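You operate a simulated robot arm through the tools that you are given. There is no shell and no other tool. Be economical: measure what you need, move in short steps, check, and stop when the job is done.

Carry out the task below with a simulated two-armed robot. There is one attempt and no reset: what you move stays moved.

Task
Take the tin that says "seals" from the steel table and put it on the top of the sample bench. Fetch the tall blue insert and set it on the top of the sample bench. Turn the cup time knob to 7. Pick up the gloves box with one hand, pass it to the other hand and put it on the top of the door bench. Switch the beacon switch on. Turn the grade knob to RUB. Put the light blue filter tube labelled "65" from the top of the panel bench on top of the green mix card. Shut the tools drawer. Pull the tins drawer open. The order is free. Set down upright: tall blue insert, gloves box, light blue filter tube.
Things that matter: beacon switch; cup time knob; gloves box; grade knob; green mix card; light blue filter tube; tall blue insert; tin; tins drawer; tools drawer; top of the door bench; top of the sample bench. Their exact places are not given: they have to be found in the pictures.

It is judged by the outcome, as a careful person would: the job done as asked, and still so three seconds after it is handed in. It fails if anything else is knocked over, pushed out of place, dropped, spilled or broken. A push-on lid holds only when it is set on centred and level and pressed home; a screw cap is set on level and turned clockwise until tight.

Robot
Two 7-joint arms with two-finger parallel grippers on one trunk, on a base that drives. Base frame: it is fixed to the floor where the robot stands at the start and does not move with it; the origin is under the middle of the robot, x ahead of it, y to its left, z up. Readings come in mm, degrees, newtons and seconds.
The left shoulder is at the start at [60, 189, 1178], the right one opposite. Places, roughly: beacon switch [1800, 6100, 1100]; cup time knob [-1600, -1100, 900]; gloves box [2750, 5750, 500]; grade knob [-1000, 5600, 900]; green mix card [-250, 4000, 750]; light blue filter tube [-750, 4000, 750]; tall blue insert (4x4x5 cm) [500, -300, 800]; tin [750, -250, 750]; tins drawer [5300, 5800, 800]; tools drawer [4700, 5700, 600]; top of the door bench [2500, 5900, 800]; top of the sample bench [-1600, -900, 800]. Payload 3.43 kg a hand.
The tool frame of a hand sits at the grasp point between the pads (the TCP): z along the fingers, y along the line on which they close. The tips reach 30 mm beyond it. Largest opening 94 mm; finger width 28, thickness 10; the body of the gripper, 50 by 96 mm, starts 55 mm behind the TCP.
Orientation is that of the tool frame in the base frame, as a unit quaternion [x, y, z, w]. With the fingers straight down and closing along the base's y, the tool's x points along the base's -x, its y along +y and its z along -z.

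Tools
- The arms move only by the tool drive_tool. It takes "left_commands", "right_commands" or both (then of equal length, played together; a hand with none holds still); each is a list of rows, each a list of 6 numbers: the shift along the tool's x, y, z in mm, then the turn, a rotation vector about the tool's x, y, z in degrees. In form: [[x, y, z, wx, wy, wz], ...]. A call has 1 to 20 rows; each row is the pose to reach, as a shift and turn from the pose commanded when the call began, along the tool's axes at that moment. "left_jaw" and "right_jaw" are, for a hand that has rows, the finger opening in mm, from 0 to 94, set as the call begins (left out, the last holds). Rows are played at 5 a second. More than 50 mm and 8.6 degrees between two rows, or a gripper value outside its range, and nothing of the call is played. A pose out of reach is approached as far as the arm can. The call stops where the force on the tool passes 40 N (or 10 N more than at its start, if that is more) or the arm is blocked; 0.2 s more then pass. The fingers move at their own pace (about 153 mm/s each) and stop on an object; they squeeze with about 24 N. The grip force told is the motor's: it shows also when the fingers shut on nothing. Time passes only in rows, and 0.2 s behind the last, so rows that repeat a pose let the fingers close. It gives the time, the measured TCP pose, the force on the tool (base axes), the opening and the grip force at its end, in the units of the frame above (readings bear some noise), with the torque about the TCP (base axes, N m) and any sound that the robot's microphone picked up, and new pictures: "show" is both (left out), scene, wrist or none (wrist: the cameras of the hands that moved).
- Cameras (640 x 400 px; columns grow to the right, rows downward): "scene" is now at [7.3, -26.3, 1716.2]; the picture's right is [-0.18, -0.98, 0.00], its down [-0.76, 0.14, -0.63] and it looks along [0.62, -0.11, -0.78] (base axes); focal length 271 px, centre (320, 200). "left" rides on the left gripper at [76, -14, -102] in its tool frame; the picture's right is [0.18, 0.98, 0.00], its down [-0.75, 0.14, -0.64] and it looks along [-0.63, 0.12, 0.77] (tool axes); focal length 243 px, centre (320, 200). "right" rides on the right gripper at [76, 14, -103] in its tool frame; the picture's right is [-0.18, 0.98, 0.00], its down [-0.75, -0.14, -0.64] and it looks along [-0.63, -0.12, 0.77] (tool axes); focal length 243 px, centre (320, 200).
- lift_body(by): slides the trunk up (or, below 0, down) by that many mm; the arms and the scene camera ride with it, the base frame stays. It gives what a move gives, with no picture.
- roll_base(legs): drives the robot by 1 to 6 legs, each [ahead, left, turn to the left] in mm, mm and degrees, along the robot's own axes; the way and the turn of a leg run together, so that a leg with both is an arc; at most 1500 mm and 180 degrees a leg. The arms and the cameras ride along, it lands a little off, and it stops where it bumps. It gives what a move gives, and a new picture of the scene camera.
- head_to(pan, tilt): turns the head with the scene camera to pan (to the left, within 86 degrees either way) and tilt (down, from -29 to 69), counted from straight ahead of the robot. It gives what a move gives, and a new picture of the scene camera.
- locate(camera, pixels): for up to 12 pixels [column, row] of the newest picture of that camera ("zoom" is the newest enlarged one), the place [x, y, z] in the base frame of the surface seen there, good to about 3 mm, but the place of the scene camera against the robot may be out by one fixed shift of up to 25 mm in any direction. The clock stands still meanwhile.
- zoom(camera, box): a new picture of the part [left, top, right, bottom] of that camera's present view, enlarged. The clock stands still meanwhile.
- finish_job(): hands the job in; it is judged then, once.

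Keep the steps short. Do not move on a guess: measure, check each grasp and each placing, and mend mistakes. In all there are 138 turns and 260 pictures (those below and enlarged ones count). Leave the grippers open and the arms clear of the work at the hand-in unless told otherwise, and finish with a single line.

The tools are called after "Request:" as a command line: name --argument value ..., lists and objects as JSON in quotes. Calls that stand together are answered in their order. drive_tool: Moves the arms, as the interface text tells. Its arguments: {"type":"object","properties":{"left_commands":{"type":"array","items":{"type":"array","items":{"type":"number"}}},"left_jaw":{"type":"number"},"right_commands":{"type":"array","items":{"type":"array","items":{"type":"number"}}},"right_jaw":{"type":"number"},"show":{"type":"string","enum":["both","scene","wrist","none"]}},"required":[]} The other tools are called the same way: lift_body (by) slides the trunk up or down; roll_base (legs) drives the base; head_to (pan, tilt) turns the head that bears the scene camera; locate (camera, pixels) gives the place of the surface under pixels of a picture; zoom (camera, box) takes an enlarged picture of a part of a camera's view; finish_job () hands the job in.

At the start:

```text
time_s: 0.0
left_eef_pos: [411.9, 21.1, 1080.5]
left_tcp_rot: [0.0, 1.0, -0.001, 0.0]
left_contact_force: [-0.3, -0.3, 1.1]
left_ft_torque: [0.0, -0.03, 0.02]
left_opening: 93.9
left_grasp_force: 0.0
right_eef_pos: [284.0, -345.1, 1089.5]
right_tcp_rot: [0.0, 1.0, 0.0, 0.0]
right_contact_force: [-0.2, -0.3, 0.4]
right_ft_torque: [-0.03, 0.01, 0.02]
right_opening: 93.8
right_grasp_force: 0.1
trunk travel left (down, up): [-850.0, 140.0]
robot x, y, heading: [-0.4, 3.0, -0.1]
head pan, tilt: [-10.2, 51.0]
```

scene: 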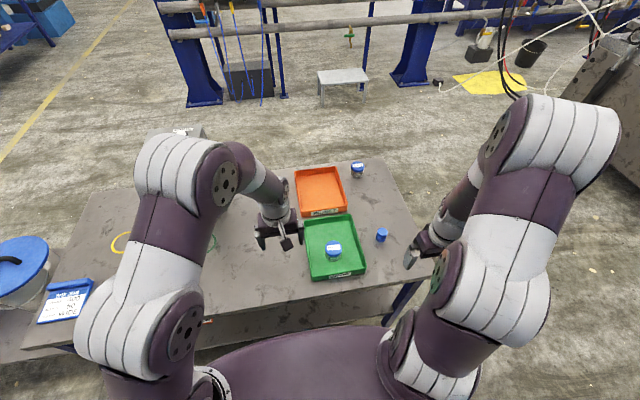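
right: 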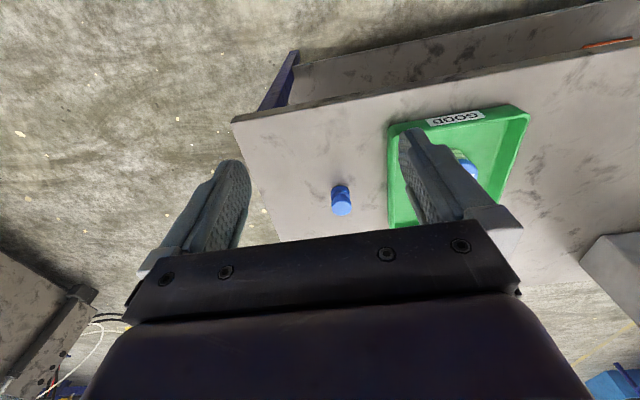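
left: 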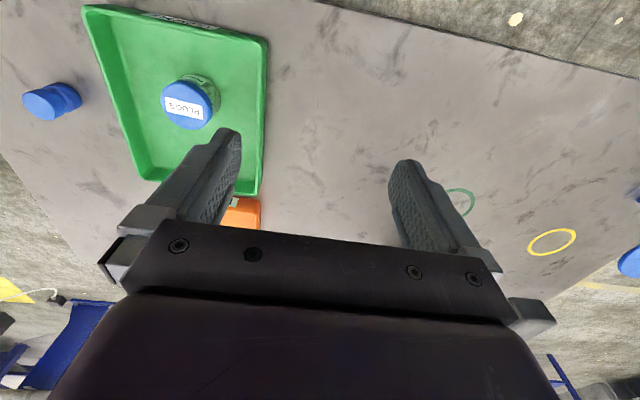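

I see a tin at (357,168), another in the green tray at (333,247) reading "PLUGS", and a small blue object at (381,234). I enlarge and measure these.

Request:
zoom --camera "scene" --box '[270, 140, 430, 290]'

Request:
locate --camera "scene" --pixels '[[357, 164], [357, 176], [381, 230], [381, 240], [333, 245], [410, 230], [400, 280], [440, 275], [375, 165]]'

Request:
locate --camera "right" --pixels '[[342, 206], [340, 190], [310, 200], [235, 125], [280, 238]]'

```text
2.67 times, centred on (350, 215) of scene
```

zoom: 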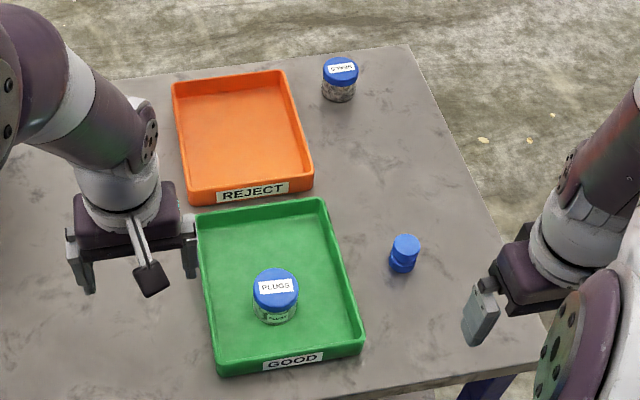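

```text
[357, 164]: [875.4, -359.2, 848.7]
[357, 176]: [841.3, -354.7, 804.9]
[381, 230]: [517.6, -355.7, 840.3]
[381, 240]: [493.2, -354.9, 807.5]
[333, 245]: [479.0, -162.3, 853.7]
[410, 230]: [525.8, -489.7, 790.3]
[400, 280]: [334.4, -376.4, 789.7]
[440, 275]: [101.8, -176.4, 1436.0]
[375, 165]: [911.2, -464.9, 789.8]
```

```text
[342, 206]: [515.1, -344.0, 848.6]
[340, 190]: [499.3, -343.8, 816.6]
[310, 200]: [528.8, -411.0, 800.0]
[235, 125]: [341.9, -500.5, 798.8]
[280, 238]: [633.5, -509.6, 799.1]
```

The tin on the bare table reads "SEALS" and sits near (875,-355); the blue insert is near (515,-344). Scene readings sit about 10 mm low. I look right to see if the floor is free to drive to the table's right side.

Request:
head_to --pan -70 --tilt 35

```text
time_s: 1.3
left_eef_pos: [411.9, 21.4, 1080.3]
left_tcp_rot: [0.0, 1.0, 0.001, 0.0]
left_contact_force: [-0.3, -1.8, 0.6]
left_ft_torque: [0.01, -0.01, 0.02]
left_opening: 94.0
left_grasp_force: 0.0
right_eef_pos: [284.3, -344.5, 1089.8]
right_tcp_rot: [0.0, 1.0, 0.0, -0.001]
right_contact_force: [0.5, 0.2, -0.4]
right_ft_torque: [0.04, -0.01, 0.03]
right_opening: 94.2
right_grasp_force: 0.0
trunk travel left (down, up): [-850.0, 140.0]
robot x, y, heading: [-0.3, -0.7, -0.1]
head pan, tilt: [-70.0, 35.0]
```

scene: 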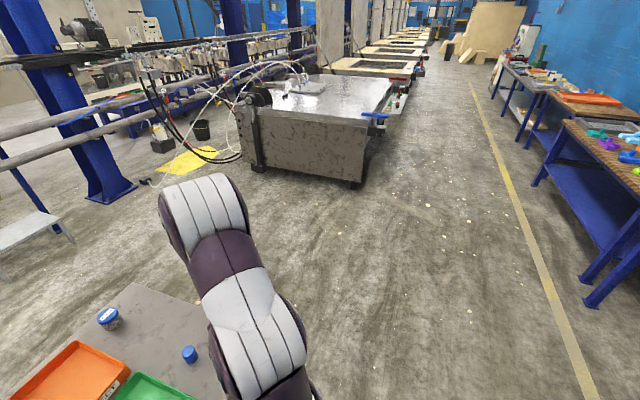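

The floor to the right is free. I drive right, ahead, then turn left to face the table's right side.

Request:
roll_base --legs '[[0, -960, 0], [700, 0, 0], [0, 0, 90]]'

Request:
head_to --pan 0 --tilt 50

```text
time_s: 13.6
left_eef_pos: [689.7, -527.3, 1080.9]
left_tcp_rot: [0.711, -0.703, 0.0, 0.0]
left_contact_force: [0.3, -0.8, 0.5]
left_ft_torque: [0.01, 0.0, -0.01]
left_opening: 94.0
left_grasp_force: 0.1
right_eef_pos: [1057.6, -650.9, 1089.9]
right_tcp_rot: [0.711, -0.703, 0.0, 0.0]
right_contact_force: [0.3, -0.2, -0.2]
right_ft_torque: [0.0, 0.01, 0.02]
right_opening: 93.8
right_grasp_force: 0.1
trunk travel left (down, up): [-850.0, 140.0]
robot x, y, heading: [712.4, -943.1, 90.8]
head pan, tilt: [-70.0, 35.0]
```

scene: 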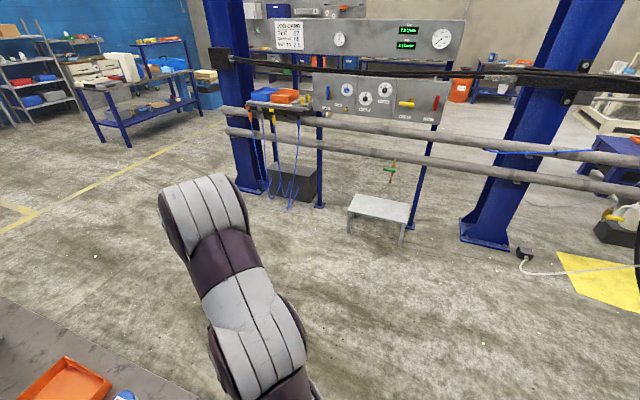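

```text
time_s: 15.0
left_eef_pos: [689.5, -526.6, 1080.2]
left_tcp_rot: [0.711, -0.703, -0.001, 0.0]
left_contact_force: [-0.4, 0.2, -0.1]
left_ft_torque: [0.02, 0.02, -0.02]
left_opening: 93.9
left_grasp_force: 0.1
right_eef_pos: [1057.4, -651.5, 1090.1]
right_tcp_rot: [0.711, -0.703, 0.0, 0.0]
right_contact_force: [-0.4, 0.6, -0.1]
right_ft_torque: [-0.03, 0.0, -0.01]
right_opening: 94.2
right_grasp_force: 0.1
trunk travel left (down, up): [-850.0, 140.0]
robot x, y, heading: [712.4, -938.6, 90.6]
head pan, tilt: [0.0, 50.0]
```

scene: 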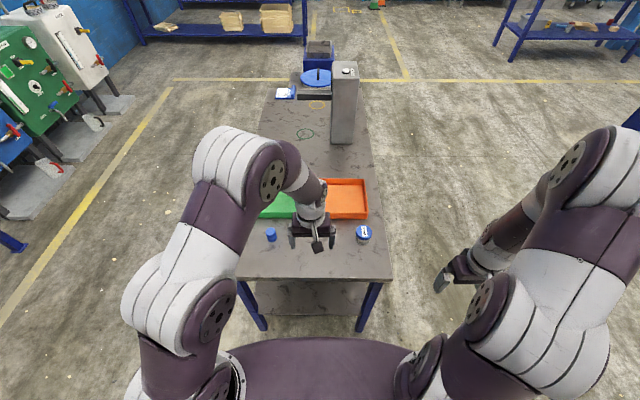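

I see the insert at (271,234) and tin at (364,233). I move ahead 120 mm, lower the trunk 180 mm and measure.

Request:
roll_base --legs '[[120, 0, 0]]'

Request:
lift_body --by -140

Request:
drive_tool --left_commands '[[0, 45, 0, 0, 0, 0], [0, 90, 0, 0, 0, 0], [0, 135, 0, 0, 0, 0], [0, 170, 0, 0, 0, 0], [0, 170, 0, 0, 0, 0]]' --right_commands '[[-40, 45, 0, 0, 0, 0], [-80, 90, 0, 0, 0, 0], [-120, 135, 0, 0, 0, 0], [-120, 180, 0, 0, 0, 0], [-120, 180, 0, 0, 0, 0]]'

```text
time_s: 16.2
left_eef_pos: [685.7, -406.8, 1081.5]
left_tcp_rot: [0.712, -0.702, 0.001, 0.001]
left_contact_force: [0.1, -1.2, -0.3]
left_ft_torque: [-0.01, 0.0, -0.01]
left_opening: 93.9
left_grasp_force: 0.1
right_eef_pos: [1054.8, -530.2, 1089.5]
right_tcp_rot: [0.713, -0.701, 0.0, 0.0]
right_contact_force: [0.8, 0.6, -0.6]
right_ft_torque: [0.01, 0.01, 0.01]
right_opening: 93.8
right_grasp_force: 0.1
trunk travel left (down, up): [-850.0, 140.0]
robot x, y, heading: [714.3, -819.5, 91.0]
head pan, tilt: [0.0, 50.0]
```

scene: 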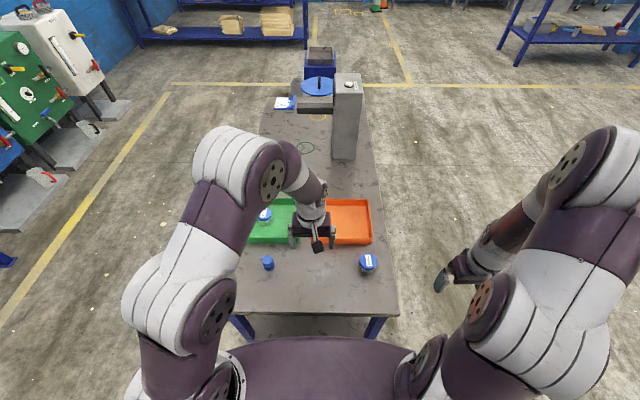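

```text
time_s: 17.9
left_eef_pos: [687.0, -406.5, 940.7]
left_tcp_rot: [0.712, -0.703, 0.0, 0.0]
left_contact_force: [-0.2, 0.8, 0.0]
left_ft_torque: [-0.01, -0.01, 0.03]
left_opening: 94.2
left_grasp_force: 0.1
right_eef_pos: [1054.7, -529.7, 949.3]
right_tcp_rot: [0.713, -0.701, 0.0, 0.0]
right_contact_force: [0.2, 0.1, -0.1]
right_ft_torque: [-0.01, -0.01, 0.0]
right_opening: 93.8
right_grasp_force: 0.1
trunk travel left (down, up): [-710.0, 280.0]
robot x, y, heading: [715.8, -817.7, 90.9]
head pan, tilt: [0.0, 50.0]
```

```text
refused: row 1 steps farther than a row can; nothing moved
```

The step was too long; I resend with shorter rows.

Request:
drive_tool --left_commands '[[0, 40, 0, 0, 0, 0], [0, 80, 0, 0, 0, 0], [0, 120, 0, 0, 0, 0], [0, 150, 0, 0, 0, 0], [0, 170, 0, 0, 0, 0], [0, 170, 0, 0, 0, 0]]' --right_commands '[[-25, 40, 0, 0, 0, 0], [-50, 80, 0, 0, 0, 0], [-75, 120, 0, 0, 0, 0], [-100, 160, 0, 0, 0, 0], [-120, 180, 0, 0, 0, 0], [-120, 180, 0, 0, 0, 0]]'

```text
time_s: 19.3
left_eef_pos: [518.0, -410.9, 941.0]
left_tcp_rot: [0.712, -0.702, 0.0, 0.0]
left_contact_force: [0.3, -0.3, 0.5]
left_ft_torque: [-0.01, -0.02, 0.0]
left_opening: 94.0
left_grasp_force: 0.2
right_eef_pos: [872.2, -411.7, 950.8]
right_tcp_rot: [0.712, -0.702, 0.0, 0.0]
right_contact_force: [-0.1, -1.0, 0.1]
right_ft_torque: [0.04, -0.01, 0.03]
right_opening: 94.0
right_grasp_force: 0.0
trunk travel left (down, up): [-710.0, 280.0]
robot x, y, heading: [715.7, -816.7, 91.0]
head pan, tilt: [0.0, 50.0]
```

scene: 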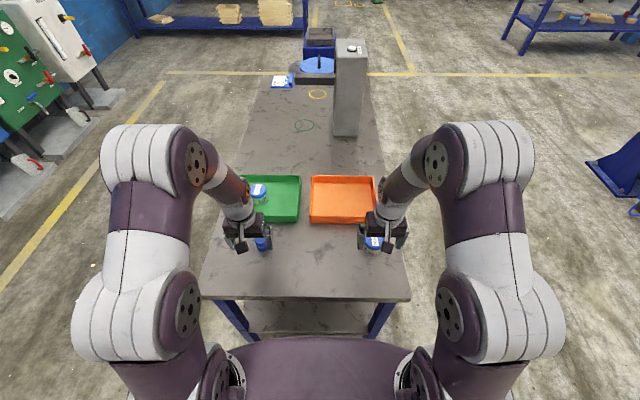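
right: 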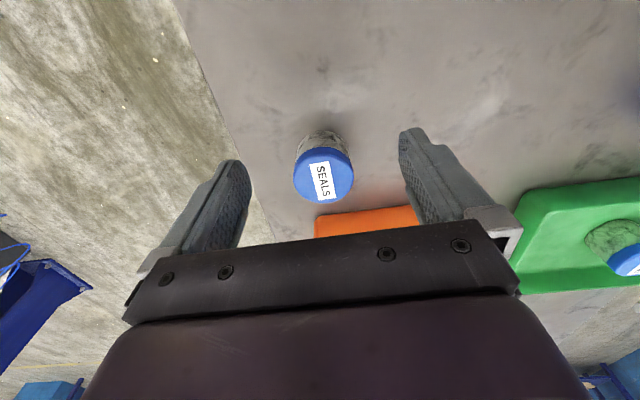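
left: 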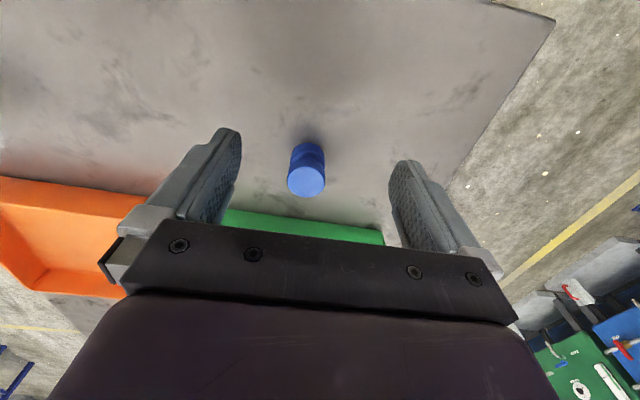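

I measure the tops and bases of insert and tin in the wrist views.

Request:
locate --camera "right" --pixels '[[322, 152], [323, 200], [296, 175], [350, 178], [323, 180], [324, 130], [290, 120]]'

Request:
locate --camera "left" --pixels '[[306, 168], [305, 194], [290, 180], [323, 182], [306, 182], [308, 150], [360, 150]]'

```text
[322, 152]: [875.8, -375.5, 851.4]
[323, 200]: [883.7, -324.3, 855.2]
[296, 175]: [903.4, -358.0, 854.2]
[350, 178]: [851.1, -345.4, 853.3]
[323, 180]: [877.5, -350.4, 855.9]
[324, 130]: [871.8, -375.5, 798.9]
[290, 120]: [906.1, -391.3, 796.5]
```

```text
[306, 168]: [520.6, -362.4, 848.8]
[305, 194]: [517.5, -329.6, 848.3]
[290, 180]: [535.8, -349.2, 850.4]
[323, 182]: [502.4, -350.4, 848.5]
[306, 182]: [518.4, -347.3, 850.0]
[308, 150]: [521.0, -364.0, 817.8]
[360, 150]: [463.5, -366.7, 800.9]
```

Insert centre ≈ (518.5,-346), top 849; tin centre ≈ (877.5,-350), top 854, table 799. I descend both hands beside them in two stages: first horizontal, then down.

Request:
locate --camera "right" --pixels '[[330, 217], [390, 210], [318, 225]]'

Request:
drive_tool --left_commands '[[-33, -1, 0, 0, 0, 0], [-65, -1.6, 0, 0, 0, 0], [-65, -1.6, 25, 0, 0, 0], [-65, -1.6, 40, 0, 0, 0], [-65, -1.6, 40, 0, 0, 0]]' --right_commands '[[-33, -3, 0, 0, 0, 0], [-61.6, -6.3, 0, 0, 0, 0], [-61.6, -6.3, 25, 0, 0, 0], [-61.6, -6.3, 40, 0, 0, 0], [-61.6, -6.3, 40, 0, 0, 0]]' --show "wrist"

```text
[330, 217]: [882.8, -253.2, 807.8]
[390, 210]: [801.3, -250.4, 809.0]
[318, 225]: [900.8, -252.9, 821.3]
```

```text
time_s: 20.5
left_eef_pos: [517.7, -345.6, 901.0]
left_tcp_rot: [0.712, -0.702, 0.0, 0.0]
left_contact_force: [0.0, -0.8, -1.3]
left_ft_torque: [0.02, -0.01, 0.0]
left_opening: 93.8
left_grasp_force: 0.0
right_eef_pos: [878.3, -348.3, 911.2]
right_tcp_rot: [0.713, -0.701, 0.0, 0.0]
right_contact_force: [0.8, -0.2, 0.2]
right_ft_torque: [0.0, 0.0, 0.01]
right_opening: 93.7
right_grasp_force: 0.1
trunk travel left (down, up): [-710.0, 280.0]
robot x, y, heading: [714.5, -817.6, 91.0]
head pan, tilt: [0.0, 50.0]
```

right: 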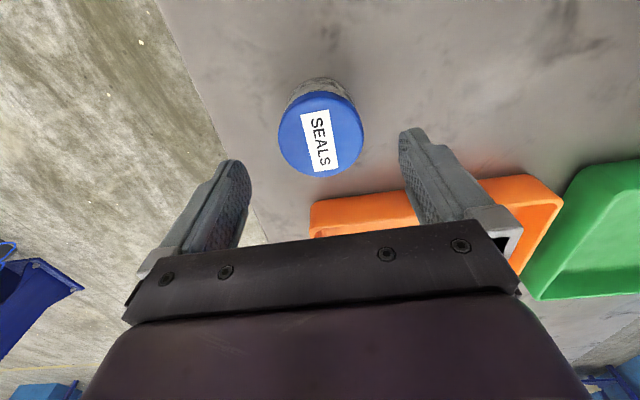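
left: 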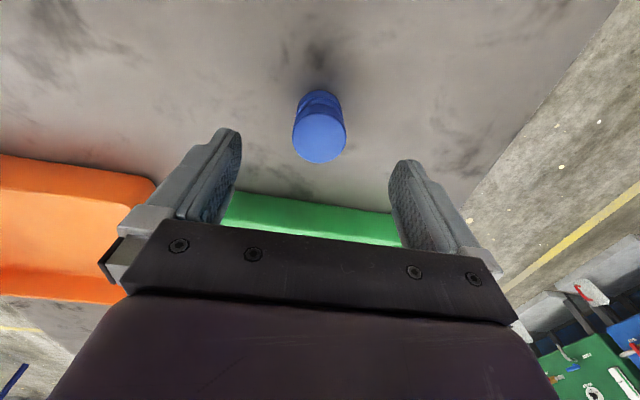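

Aligned over both. Descend to 834, then close.

Request:
drive_tool --left_commands '[[0, 0, 35, 0, 0, 0], [0, 0, 60, 0, 0, 0], [0, 0, 67, 0, 0, 0], [0, 0, 67, 0, 0, 0]]' --right_commands '[[0, 0, 35, 0, 0, 0], [0, 0, 65, 0, 0, 0], [0, 0, 77, 0, 0, 0], [0, 0, 77, 0, 0, 0]]' --show "none"

Request:
drive_tool --left_commands '[[0, 0, 0, 0, 0, 0], [0, 0, 0, 0, 0, 0], [0, 0, 0, 0, 0, 0]]' --right_commands '[[0, 0, 0, 0, 0, 0], [0, 0, 0, 0, 0, 0], [0, 0, 0, 0, 0, 0]]' --left_jaw 0 --right_jaw 0 --show "none"

Request:
drive_tool --left_commands '[[0, 0, -40, 0, 0, 0], [0, 0, -80, 0, 0, 0], [0, 0, -120, 0, 0, 0], [0, 0, -120, 0, 0, 0]]' --right_commands '[[0, 0, -40, 0, 0, 0], [0, 0, -80, 0, 0, 0], [0, 0, -120, 0, 0, 0], [0, 0, -120, 0, 0, 0]]' --show "wrist"

```text
time_s: 21.5
left_eef_pos: [517.5, -343.6, 834.6]
left_tcp_rot: [0.712, -0.703, -0.001, 0.0]
left_contact_force: [0.4, -0.1, -0.6]
left_ft_torque: [0.01, 0.03, -0.02]
left_opening: 93.8
left_grasp_force: 0.1
right_eef_pos: [879.2, -347.7, 832.7]
right_tcp_rot: [0.712, -0.702, 0.0, 0.0]
right_contact_force: [0.1, -1.2, -0.2]
right_ft_torque: [-0.04, 0.0, 0.02]
right_opening: 94.0
right_grasp_force: 0.0
trunk travel left (down, up): [-710.0, 280.0]
robot x, y, heading: [714.4, -818.8, 91.1]
head pan, tilt: [0.0, 50.0]
```

```text
time_s: 22.3
left_eef_pos: [517.8, -344.5, 835.0]
left_tcp_rot: [0.712, -0.703, 0.001, 0.0]
left_contact_force: [-0.3, -0.2, 1.4]
left_ft_torque: [0.02, 0.0, 0.0]
left_opening: 37.7
left_grasp_force: 24.4
right_eef_pos: [881.1, -347.7, 834.2]
right_tcp_rot: [0.713, -0.702, -0.001, 0.001]
right_contact_force: [0.0, -0.3, 0.8]
right_ft_torque: [-0.02, -0.06, 0.01]
right_opening: 60.1
right_grasp_force: 24.1
trunk travel left (down, up): [-710.0, 280.0]
robot x, y, heading: [712.4, -817.1, 90.9]
head pan, tilt: [0.0, 50.0]
```

```text
time_s: 23.3
left_eef_pos: [516.5, -340.6, 954.9]
left_tcp_rot: [0.712, -0.702, 0.0, 0.002]
left_contact_force: [-0.1, -0.7, -0.4]
left_ft_torque: [-0.03, -0.03, -0.01]
left_opening: 37.4
left_grasp_force: 23.8
right_eef_pos: [876.2, -348.2, 953.4]
right_tcp_rot: [0.713, -0.701, 0.001, 0.001]
right_contact_force: [-0.6, 0.6, -2.3]
right_ft_torque: [-0.02, 0.01, -0.05]
right_opening: 60.0
right_grasp_force: 23.9
trunk travel left (down, up): [-710.0, 280.0]
robot x, y, heading: [712.4, -821.1, 90.8]
head pan, tilt: [0.0, 50.0]
```

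right: 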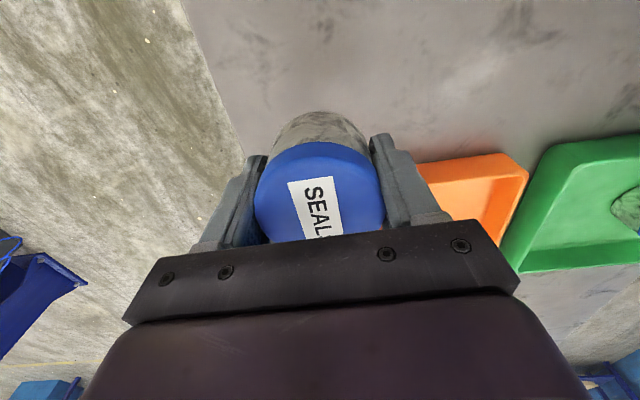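
left: 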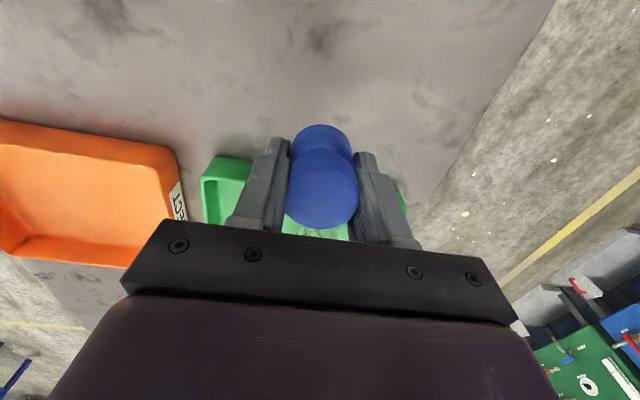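

Both are held. I back away, turn left to face the sample bench and look ahead.

Request:
roll_base --legs '[[-350, 0, 0], [0, 0, 89]]'

Request:
head_to --pan 0 --tilt 22

```text
time_s: 29.3
left_eef_pos: [237.9, -1347.2, 953.9]
left_tcp_rot: [1.0, -0.002, 0.001, 0.0]
left_contact_force: [0.4, 0.0, -0.9]
left_ft_torque: [0.02, -0.01, -0.02]
left_opening: 37.0
left_grasp_force: 24.3
right_eef_pos: [253.2, -987.2, 954.6]
right_tcp_rot: [1.0, -0.001, 0.0, 0.0]
right_contact_force: [-0.1, -0.4, -2.0]
right_ft_torque: [0.0, 0.01, -0.01]
right_opening: 60.1
right_grasp_force: 24.4
trunk travel left (down, up): [-710.0, 280.0]
robot x, y, heading: [718.2, -1158.2, 179.9]
head pan, tilt: [0.0, 50.0]
```

scene: 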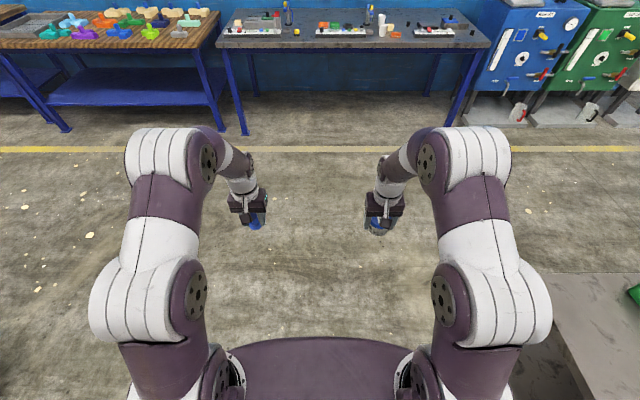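

```text
time_s: 30.2
left_eef_pos: [237.9, -1347.2, 954.6]
left_tcp_rot: [1.0, -0.001, 0.0, 0.0]
left_contact_force: [0.2, 0.0, 0.3]
left_ft_torque: [0.05, 0.01, 0.01]
left_opening: 37.0
left_grasp_force: 24.2
right_eef_pos: [252.9, -986.4, 953.4]
right_tcp_rot: [1.0, -0.003, 0.0, 0.001]
right_contact_force: [0.2, -0.4, -0.6]
right_ft_torque: [0.03, 0.0, -0.02]
right_opening: 60.0
right_grasp_force: 23.9
trunk travel left (down, up): [-710.0, 280.0]
robot x, y, heading: [722.1, -1156.3, 179.8]
head pan, tilt: [0.0, 22.0]
```

scene: 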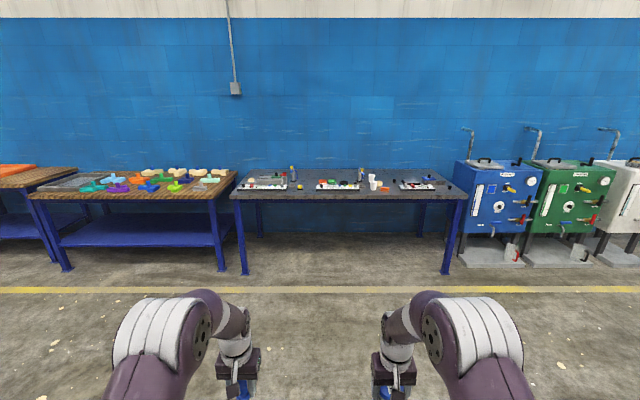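

Request:
zoom --camera "scene" --box '[230, 155, 470, 275]'

Request:
locate --camera "scene" --pixels '[[265, 187], [338, 186], [415, 187], [300, 187], [373, 183], [280, 197], [400, 197], [384, 189]]'

```text
2.67 times, centred on (350, 215) of scene
```

zoom: 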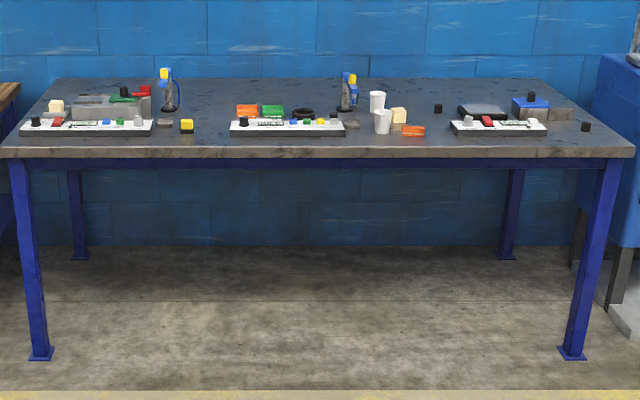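

```text
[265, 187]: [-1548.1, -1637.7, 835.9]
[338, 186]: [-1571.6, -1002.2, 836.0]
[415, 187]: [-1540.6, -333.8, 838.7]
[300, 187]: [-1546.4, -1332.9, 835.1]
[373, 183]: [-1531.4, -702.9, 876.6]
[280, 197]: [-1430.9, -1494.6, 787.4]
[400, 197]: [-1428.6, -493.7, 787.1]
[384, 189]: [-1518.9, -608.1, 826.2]
```

This is the sample bench (front edge x ≈ -1425, top ≈ 825). I drive nearer and look at the strips on it.

Request:
roll_base --legs '[[1400, 0, 0], [80, -60, 0]]'

Request:
head_to --pan 0 --tilt 45

```text
time_s: 38.0
left_eef_pos: [-1258.6, -1244.9, 953.4]
left_tcp_rot: [1.0, -0.018, 0.0, 0.0]
left_contact_force: [0.1, 0.5, -0.4]
left_ft_torque: [-0.01, -0.03, 0.01]
left_opening: 36.8
left_grasp_force: 23.4
right_eef_pos: [-1231.9, -885.6, 953.4]
right_tcp_rot: [1.0, -0.016, 0.0, 0.001]
right_contact_force: [0.6, -0.6, -2.5]
right_ft_torque: [-0.02, -0.01, 0.01]
right_opening: 60.2
right_grasp_force: 23.8
trunk travel left (down, up): [-710.0, 280.0]
robot x, y, heading: [-773.3, -1072.6, 177.9]
head pan, tilt: [0.0, 22.0]
```

scene: 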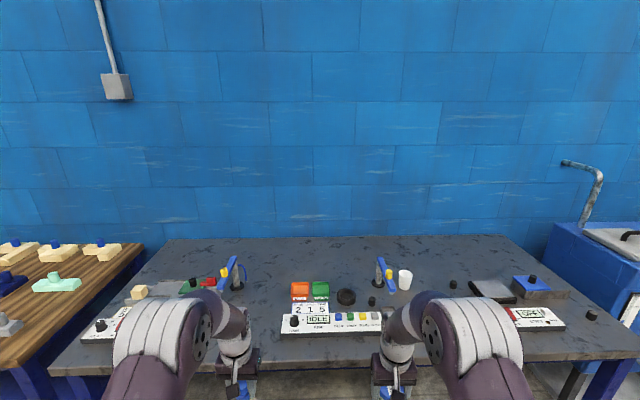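

```text
time_s: 38.9
left_eef_pos: [-1257.6, -1245.7, 954.1]
left_tcp_rot: [1.0, -0.018, 0.001, 0.0]
left_contact_force: [-0.4, -1.1, -0.9]
left_ft_torque: [-0.03, 0.02, -0.03]
left_opening: 36.9
left_grasp_force: 24.0
right_eef_pos: [-1233.1, -885.4, 953.7]
right_tcp_rot: [1.0, -0.017, 0.0, 0.0]
right_contact_force: [0.1, 0.5, -1.5]
right_ft_torque: [0.02, 0.03, -0.03]
right_opening: 59.9
right_grasp_force: 24.0
trunk travel left (down, up): [-710.0, 280.0]
robot x, y, heading: [-770.7, -1072.9, 178.0]
head pan, tilt: [0.0, 45.0]
```

scene: 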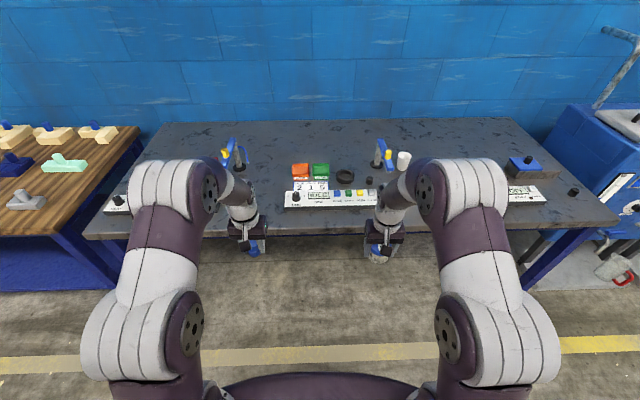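

Request:
zoom --camera "scene" --box '[220, 130, 420, 255]'

Request:
locate --camera "scene" --pixels '[[295, 195], [295, 203], [264, 205], [272, 224], [320, 225], [345, 204], [369, 180], [240, 156], [320, 150], [160, 230], [380, 225], [295, 216]]'

```text
3.20 times, centred on (320, 192) of scene
```

zoom: 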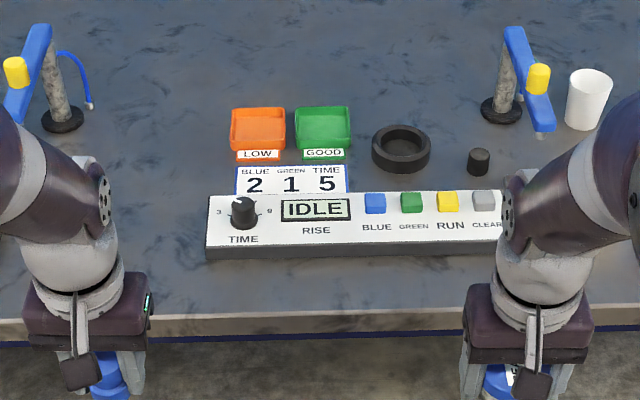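

```text
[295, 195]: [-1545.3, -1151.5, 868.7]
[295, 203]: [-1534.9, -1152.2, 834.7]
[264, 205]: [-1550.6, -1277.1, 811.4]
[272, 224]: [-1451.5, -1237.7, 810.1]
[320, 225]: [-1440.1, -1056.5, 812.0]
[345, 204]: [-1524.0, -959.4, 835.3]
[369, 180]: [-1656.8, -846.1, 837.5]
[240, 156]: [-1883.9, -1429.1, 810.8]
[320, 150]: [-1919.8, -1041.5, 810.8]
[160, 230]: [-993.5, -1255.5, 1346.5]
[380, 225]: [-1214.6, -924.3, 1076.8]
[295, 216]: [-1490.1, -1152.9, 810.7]
```

The middle strip has the TIME knob at about (-1545,-1151). I move 230 mm nearer, then look with the wrist cameras for free spots.

Request:
roll_base --legs '[[230, 0, 2]]'

Request:
drive_tool --left_commands '[[0, 40, -30, 0, 0, 0], [0, 80, -50, 0, 0, 0], [0, 100, -50, 0, 0, 0]]' --right_commands '[[0, -40, -30, 0, 0, 0], [0, -80, -50, 0, 0, 0], [0, -100, -50, 0, 0, 0]]'

```text
time_s: 40.6
left_eef_pos: [-1486.5, -1254.0, 954.4]
left_tcp_rot: [1.0, -0.003, 0.0, 0.001]
left_contact_force: [-0.2, -0.7, -1.2]
left_ft_torque: [-0.02, -0.01, 0.02]
left_opening: 36.9
left_grasp_force: 23.9
right_eef_pos: [-1471.7, -894.3, 953.8]
right_tcp_rot: [1.0, -0.003, 0.001, 0.0]
right_contact_force: [-0.6, 0.4, -1.4]
right_ft_torque: [-0.02, -0.02, 0.02]
right_opening: 60.0
right_grasp_force: 24.3
trunk travel left (down, up): [-710.0, 280.0]
robot x, y, heading: [-1003.0, -1063.8, 179.6]
head pan, tilt: [0.0, 45.0]
```

scene: 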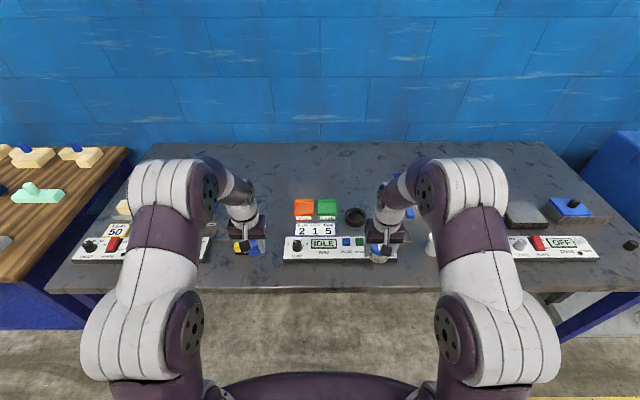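

```text
time_s: 41.4
left_eef_pos: [-1488.1, -1355.4, 1002.8]
left_tcp_rot: [1.0, -0.004, 0.0, 0.0]
left_contact_force: [-0.4, -1.0, 0.4]
left_ft_torque: [0.01, -0.01, -0.02]
left_opening: 37.0
left_grasp_force: 24.2
right_eef_pos: [-1467.4, -795.0, 1004.0]
right_tcp_rot: [1.0, -0.002, 0.001, 0.0]
right_contact_force: [-0.1, -0.1, -0.6]
right_ft_torque: [-0.05, 0.02, 0.01]
right_opening: 59.7
right_grasp_force: 24.8
trunk travel left (down, up): [-710.0, 280.0]
robot x, y, heading: [-1004.1, -1069.0, 179.7]
head pan, tilt: [0.0, 45.0]
```

scene: 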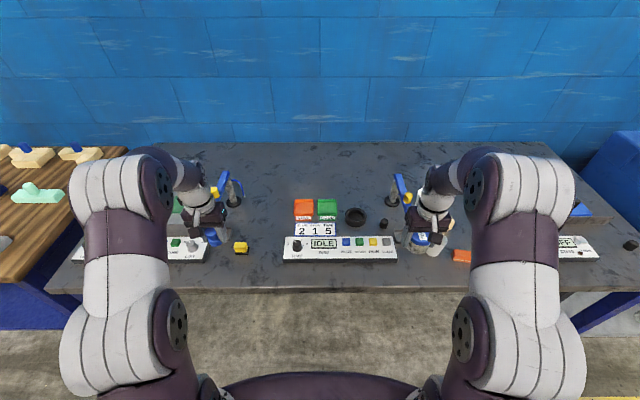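
right: 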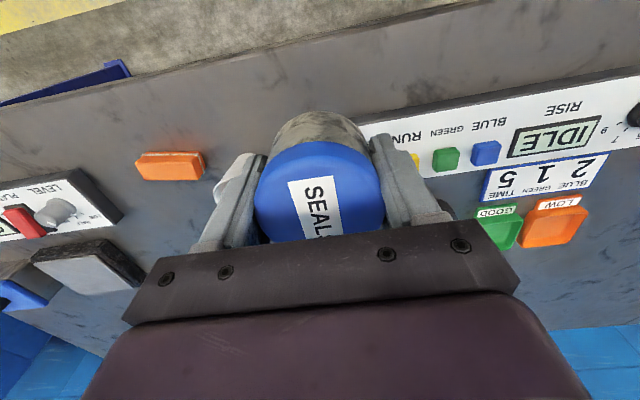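
left: 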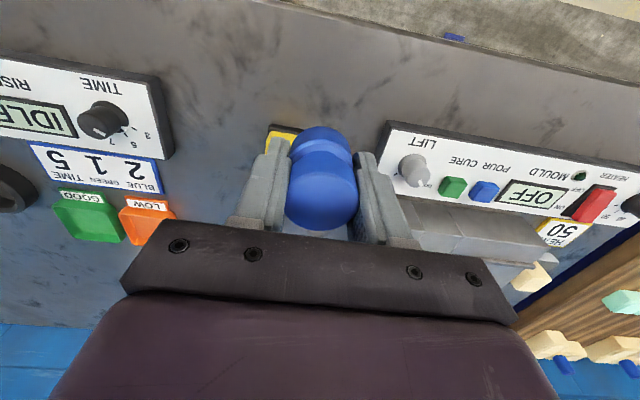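

I measure candidate free spots: left view around (210,130), right view around (230,110), and neighbours.

Request:
locate --camera "left" --pixels '[[220, 130], [175, 150], [265, 135], [220, 40], [200, 190], [165, 80]]'

Request:
locate --camera "right" --pixels '[[240, 100], [205, 165], [355, 120], [250, 60], [222, 185], [290, 90], [100, 105]]'

Request:
locate --camera "scene" --pixels '[[241, 247], [235, 252], [247, 252], [265, 245], [265, 200], [452, 252], [397, 235], [400, 245], [430, 265]]'

```text
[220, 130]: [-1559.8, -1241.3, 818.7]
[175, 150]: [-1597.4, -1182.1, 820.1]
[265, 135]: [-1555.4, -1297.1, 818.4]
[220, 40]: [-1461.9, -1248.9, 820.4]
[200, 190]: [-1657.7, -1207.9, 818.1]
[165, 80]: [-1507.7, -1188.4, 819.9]
```

```text
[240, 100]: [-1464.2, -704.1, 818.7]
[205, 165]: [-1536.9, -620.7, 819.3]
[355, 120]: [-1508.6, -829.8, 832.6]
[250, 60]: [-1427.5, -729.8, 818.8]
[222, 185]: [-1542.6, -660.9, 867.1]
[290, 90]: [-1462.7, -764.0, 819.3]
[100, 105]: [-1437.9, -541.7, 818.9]
```

```text
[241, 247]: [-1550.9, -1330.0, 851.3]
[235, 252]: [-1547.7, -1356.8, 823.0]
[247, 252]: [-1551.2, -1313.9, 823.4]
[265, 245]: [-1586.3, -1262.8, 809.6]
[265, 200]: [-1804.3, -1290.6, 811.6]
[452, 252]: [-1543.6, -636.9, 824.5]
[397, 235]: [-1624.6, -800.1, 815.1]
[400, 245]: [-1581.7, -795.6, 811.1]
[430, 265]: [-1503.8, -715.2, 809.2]
```

Bench top is z 819. Insert goes to (-1482,-1265), tin to (-1462,-762). I move sideways and down to about 12 mm above.

Request:
drive_tool --left_commands '[[3, -45, 0, 0, 0, 0], [6, -90, 0, 0, 0, 0], [6, -90, 45, 0, 0, 0], [6, -90, 90, 0, 0, 0], [6, -90, 125, 0, 0, 0], [6, -90, 135, 0, 0, 0], [6, -90, 135, 0, 0, 0]]' --right_commands '[[3, -17, 0, 0, 0, 0], [5, -33, 0, 0, 0, 0], [5, -33, 45, 0, 0, 0], [5, -33, 90, 0, 0, 0], [5, -33, 125, 0, 0, 0], [5, -33, 137, 0, 0, 0], [5, -33, 137, 0, 0, 0]]' --show "both"

```text
time_s: 43.0
left_eef_pos: [-1479.0, -1262.7, 870.4]
left_tcp_rot: [1.0, -0.002, -0.001, 0.0]
left_contact_force: [0.1, -0.7, -0.2]
left_ft_torque: [0.0, 0.04, 0.02]
left_opening: 36.8
left_grasp_force: 24.1
right_eef_pos: [-1463.5, -762.2, 865.7]
right_tcp_rot: [1.0, -0.003, 0.0, -0.001]
right_contact_force: [0.8, -0.3, -1.3]
right_ft_torque: [-0.01, -0.01, 0.01]
right_opening: 60.1
right_grasp_force: 23.9
trunk travel left (down, up): [-710.0, 280.0]
robot x, y, heading: [-1004.8, -1066.1, 179.5]
head pan, tilt: [0.0, 45.0]
```

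scene: 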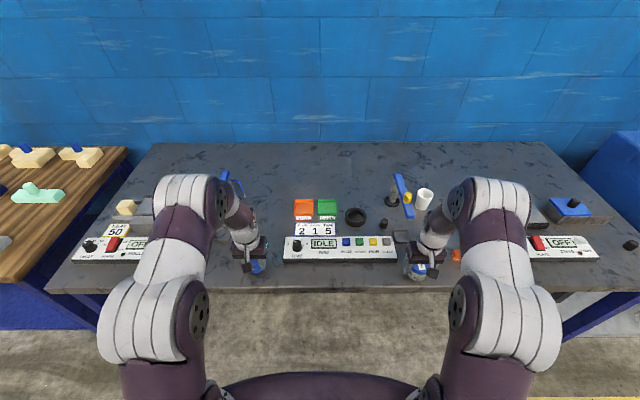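
right: 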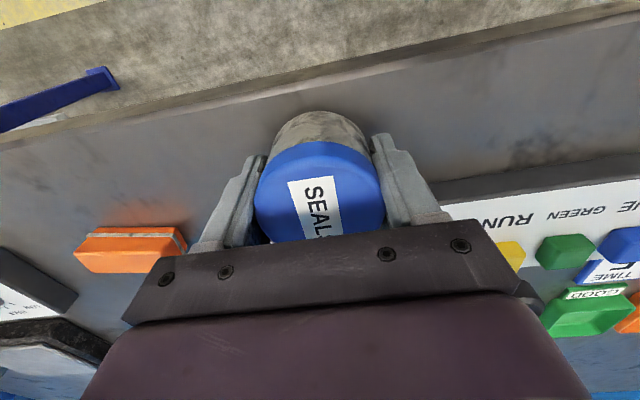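
left: 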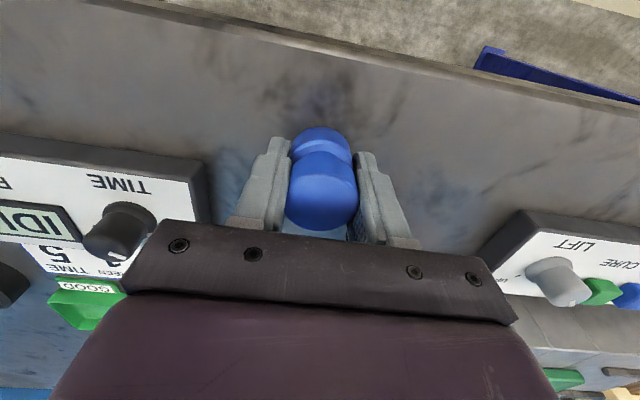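

Spots are clear. I lower the last bit in small steps.

Request:
drive_tool --left_commands '[[0, 0, 5, 0, 0, 0], [0, 0, 9, 0, 0, 0], [0, 0, 13, 0, 0, 0], [0, 0, 15, 0, 0, 0], [0, 0, 15, 0, 0, 0]]' --right_commands '[[0, 0, 4, 0, 0, 0], [0, 0, 7, 0, 0, 0], [0, 0, 9, 0, 0, 0], [0, 0, 11, 0, 0, 0], [0, 0, 11, 0, 0, 0]]' --show "none"

```text
time_s: 44.2
left_eef_pos: [-1479.5, -1265.4, 854.9]
left_tcp_rot: [1.0, -0.003, 0.0, 0.0]
left_contact_force: [0.1, 0.5, 0.2]
left_ft_torque: [-0.01, -0.01, 0.03]
left_opening: 36.8
left_grasp_force: 24.1
right_eef_pos: [-1464.5, -760.9, 857.4]
right_tcp_rot: [1.0, -0.003, 0.0, 0.0]
right_contact_force: [0.0, -0.5, -1.6]
right_ft_torque: [-0.03, 0.04, 0.02]
right_opening: 60.2
right_grasp_force: 24.9
trunk travel left (down, up): [-710.0, 280.0]
robot x, y, heading: [-1004.0, -1064.1, 179.6]
head pan, tilt: [0.0, 45.0]
```

No contact yet. I lower further in 1.5 mm steps.

Request:
drive_tool --left_commands '[[0, 0, 1, 0, 0, 0], [0, 0, 2, 0, 0, 0], [0, 0, 3, 0, 0, 0], [0, 0, 3, 0, 0, 0]]' --right_commands '[[0, 0, 1.5, 0, 0, 0], [0, 0, 3, 0, 0, 0], [0, 0, 4.5, 0, 0, 0], [0, 0, 4.5, 0, 0, 0]]' --show "none"

```text
time_s: 45.2
left_eef_pos: [-1480.2, -1263.8, 852.8]
left_tcp_rot: [1.0, -0.003, -0.003, 0.0]
left_contact_force: [-5.7, -5.3, 23.0]
left_ft_torque: [-0.17, 0.16, -0.01]
left_opening: 37.2
left_grasp_force: 24.2
right_eef_pos: [-1463.3, -762.1, 852.2]
right_tcp_rot: [1.0, -0.002, -0.001, 0.001]
right_contact_force: [2.0, 0.2, 3.5]
right_ft_torque: [0.0, -0.17, 0.02]
right_opening: 60.1
right_grasp_force: 24.2
trunk travel left (down, up): [-710.0, 280.0]
robot x, y, heading: [-1004.2, -1065.6, 179.8]
head pan, tilt: [0.0, 45.0]
```

Both touch the bench. I ease the left up 1.5 mm, open both, then rise.

Request:
drive_tool --left_commands '[[0, 0, -1.5, 0, 0, 0], [0, 0, -1.5, 0, 0, 0]]' --right_commands '[[0, 0, 0.5, 0, 0, 0], [0, 0, 0.5, 0, 0, 0]]' --show "none"

Request:
drive_tool --left_commands '[[0, 0, 0, 0, 0, 0], [0, 0, 0, 0, 0, 0], [0, 0, -20, 0, 0, 0], [0, 0, -60, 0, 0, 0], [0, 0, -100, 0, 0, 0], [0, 0, -140, 0, 0, 0]]' --right_commands '[[0, 0, 0, 0, 0, 0], [0, 0, 0, 0, 0, 0], [0, 0, -20, 0, 0, 0], [0, 0, -60, 0, 0, 0], [0, 0, -100, 0, 0, 0], [0, 0, -140, 0, 0, 0]]' --left_jaw 62 --right_jaw 80

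```text
time_s: 45.8
left_eef_pos: [-1477.2, -1262.9, 854.4]
left_tcp_rot: [1.0, -0.003, -0.001, 0.0]
left_contact_force: [-3.1, 2.1, 9.8]
left_ft_torque: [0.01, 0.21, -0.02]
left_opening: 37.0
left_grasp_force: 24.2
right_eef_pos: [-1464.6, -761.8, 852.9]
right_tcp_rot: [1.0, -0.002, -0.002, -0.001]
right_contact_force: [2.1, -3.1, 19.8]
right_ft_torque: [-0.16, -0.43, -0.04]
right_opening: 59.8
right_grasp_force: 24.4
trunk travel left (down, up): [-710.0, 280.0]
robot x, y, heading: [-1006.9, -1067.9, 179.7]
head pan, tilt: [0.0, 45.0]
```

```text
time_s: 47.2
left_eef_pos: [-1477.6, -1262.0, 993.5]
left_tcp_rot: [1.0, -0.004, 0.0, 0.001]
left_contact_force: [0.5, 0.4, 0.6]
left_ft_torque: [0.01, 0.01, -0.01]
left_opening: 62.2
left_grasp_force: 0.1
right_eef_pos: [-1459.6, -761.5, 990.7]
right_tcp_rot: [1.0, -0.003, 0.0, 0.001]
right_contact_force: [0.3, 0.7, 0.4]
right_ft_torque: [0.0, 0.0, -0.01]
right_opening: 80.1
right_grasp_force: 0.2
trunk travel left (down, up): [-710.0, 280.0]
robot x, y, heading: [-1007.0, -1064.3, 179.3]
head pan, tilt: [0.0, 45.0]
```

scene: 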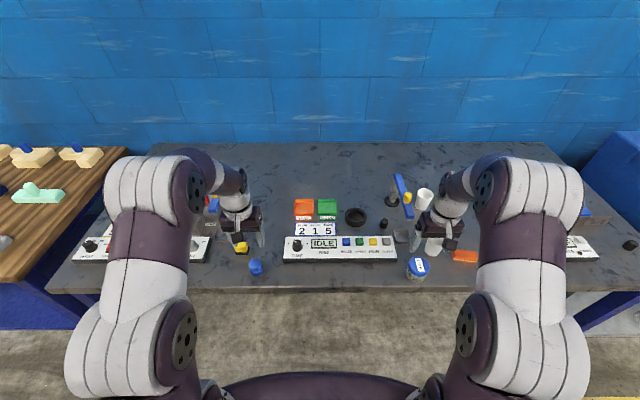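
right: 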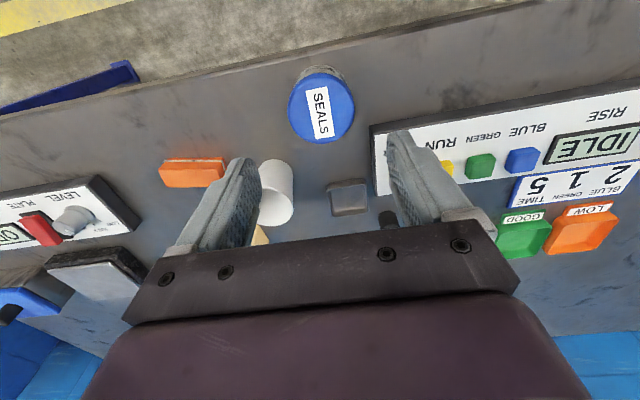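
left: 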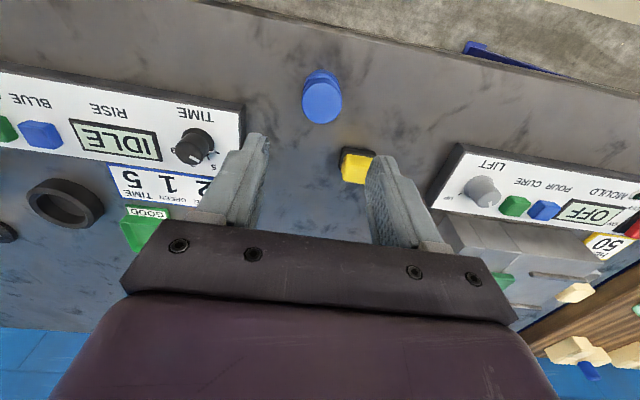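

Both stand upright. Now the TIME knob at left view (194,147): enlarge and measure.

Request:
zoom --camera "left" --box '[150, 90, 246, 190]'

Request:
locate --camera "left" --pixels '[[194, 135], [190, 155], [178, 152], [204, 158], [186, 128], [222, 130]]'

Request:
zoom --camera "scene" --box '[275, 220, 345, 270]'

```text
4.00 times, centred on (198, 140) of left
```

zoom: 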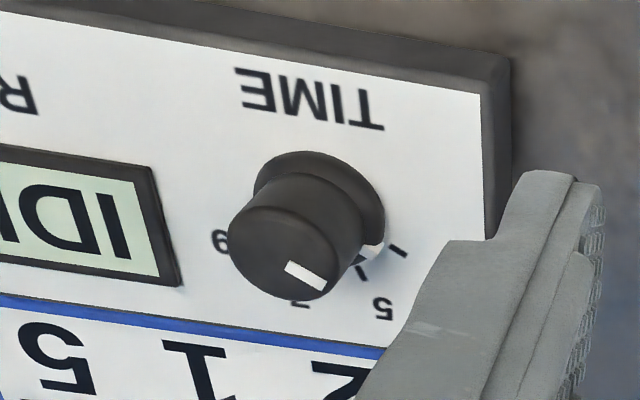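

```text
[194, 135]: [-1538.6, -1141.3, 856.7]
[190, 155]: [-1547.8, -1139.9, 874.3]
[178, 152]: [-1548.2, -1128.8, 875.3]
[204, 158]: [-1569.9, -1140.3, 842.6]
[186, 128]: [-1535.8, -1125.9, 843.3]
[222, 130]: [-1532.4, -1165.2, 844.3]
```

```text
8.00 times, centred on (310, 245) of scene
```

zoom: 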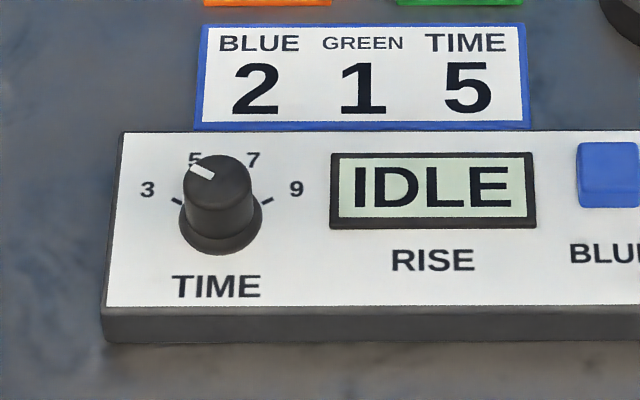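

The TIME scale runs 3–5–7–9 over the top; the pointer seems near 3–5. I measure the knob's top centre and bring the left hand above it.

Request:
locate --camera "left" --pixels '[[192, 149], [192, 145], [188, 149]]'

Request:
drive_tool --left_commands '[[-20, -40, 0, 0, 0, 0], [-45, -80, 0, 0, 0, 0], [-67, -120, 0, 0, 0, 0], [-67, -122, 30, 0, 0, 0], [-67, -122, 50, 0, 0, 0], [-67, -122, 50, 0, 0, 0]]' --show "wrist"

```text
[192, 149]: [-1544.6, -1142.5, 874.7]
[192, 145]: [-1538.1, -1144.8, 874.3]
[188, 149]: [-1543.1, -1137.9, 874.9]
```

```text
time_s: 48.6
left_eef_pos: [-1548.3, -1140.8, 943.7]
left_tcp_rot: [1.0, -0.003, 0.0, 0.0]
left_contact_force: [0.0, -0.1, -0.4]
left_ft_torque: [0.0, 0.0, -0.01]
left_opening: 61.9
left_grasp_force: 0.0
right_eef_pos: [-1460.9, -762.4, 989.8]
right_tcp_rot: [1.0, -0.002, 0.0, -0.001]
right_contact_force: [-0.1, 0.6, -0.4]
right_ft_torque: [0.0, -0.03, 0.0]
right_opening: 79.9
right_grasp_force: 0.0
trunk travel left (down, up): [-710.0, 280.0]
robot x, y, heading: [-1002.2, -1065.7, 179.7]
head pan, tilt: [0.0, 45.0]
```

left: 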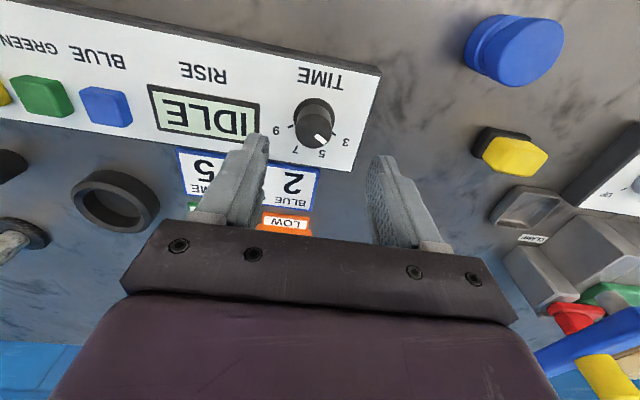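

Request:
zoom --camera "left" --box '[260, 65, 370, 175]'

Request:
locate --camera "left" --pixels '[[316, 131], [316, 118], [316, 145], [298, 130], [334, 134]]'

```text
3.64 times, centred on (315, 120) of left
```

zoom: 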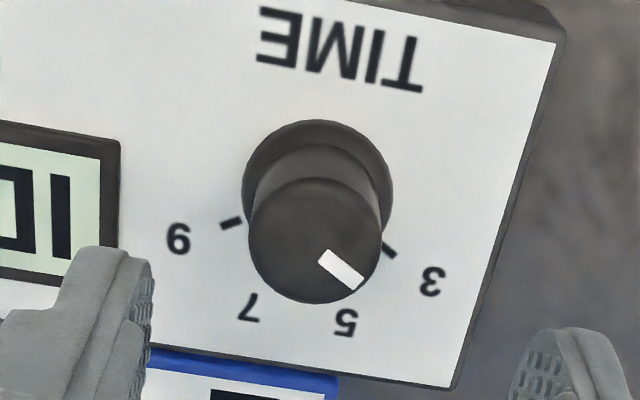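

```text
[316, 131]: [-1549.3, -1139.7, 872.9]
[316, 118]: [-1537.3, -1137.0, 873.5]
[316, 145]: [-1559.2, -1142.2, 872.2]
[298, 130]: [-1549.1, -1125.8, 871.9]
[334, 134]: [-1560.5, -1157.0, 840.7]
```

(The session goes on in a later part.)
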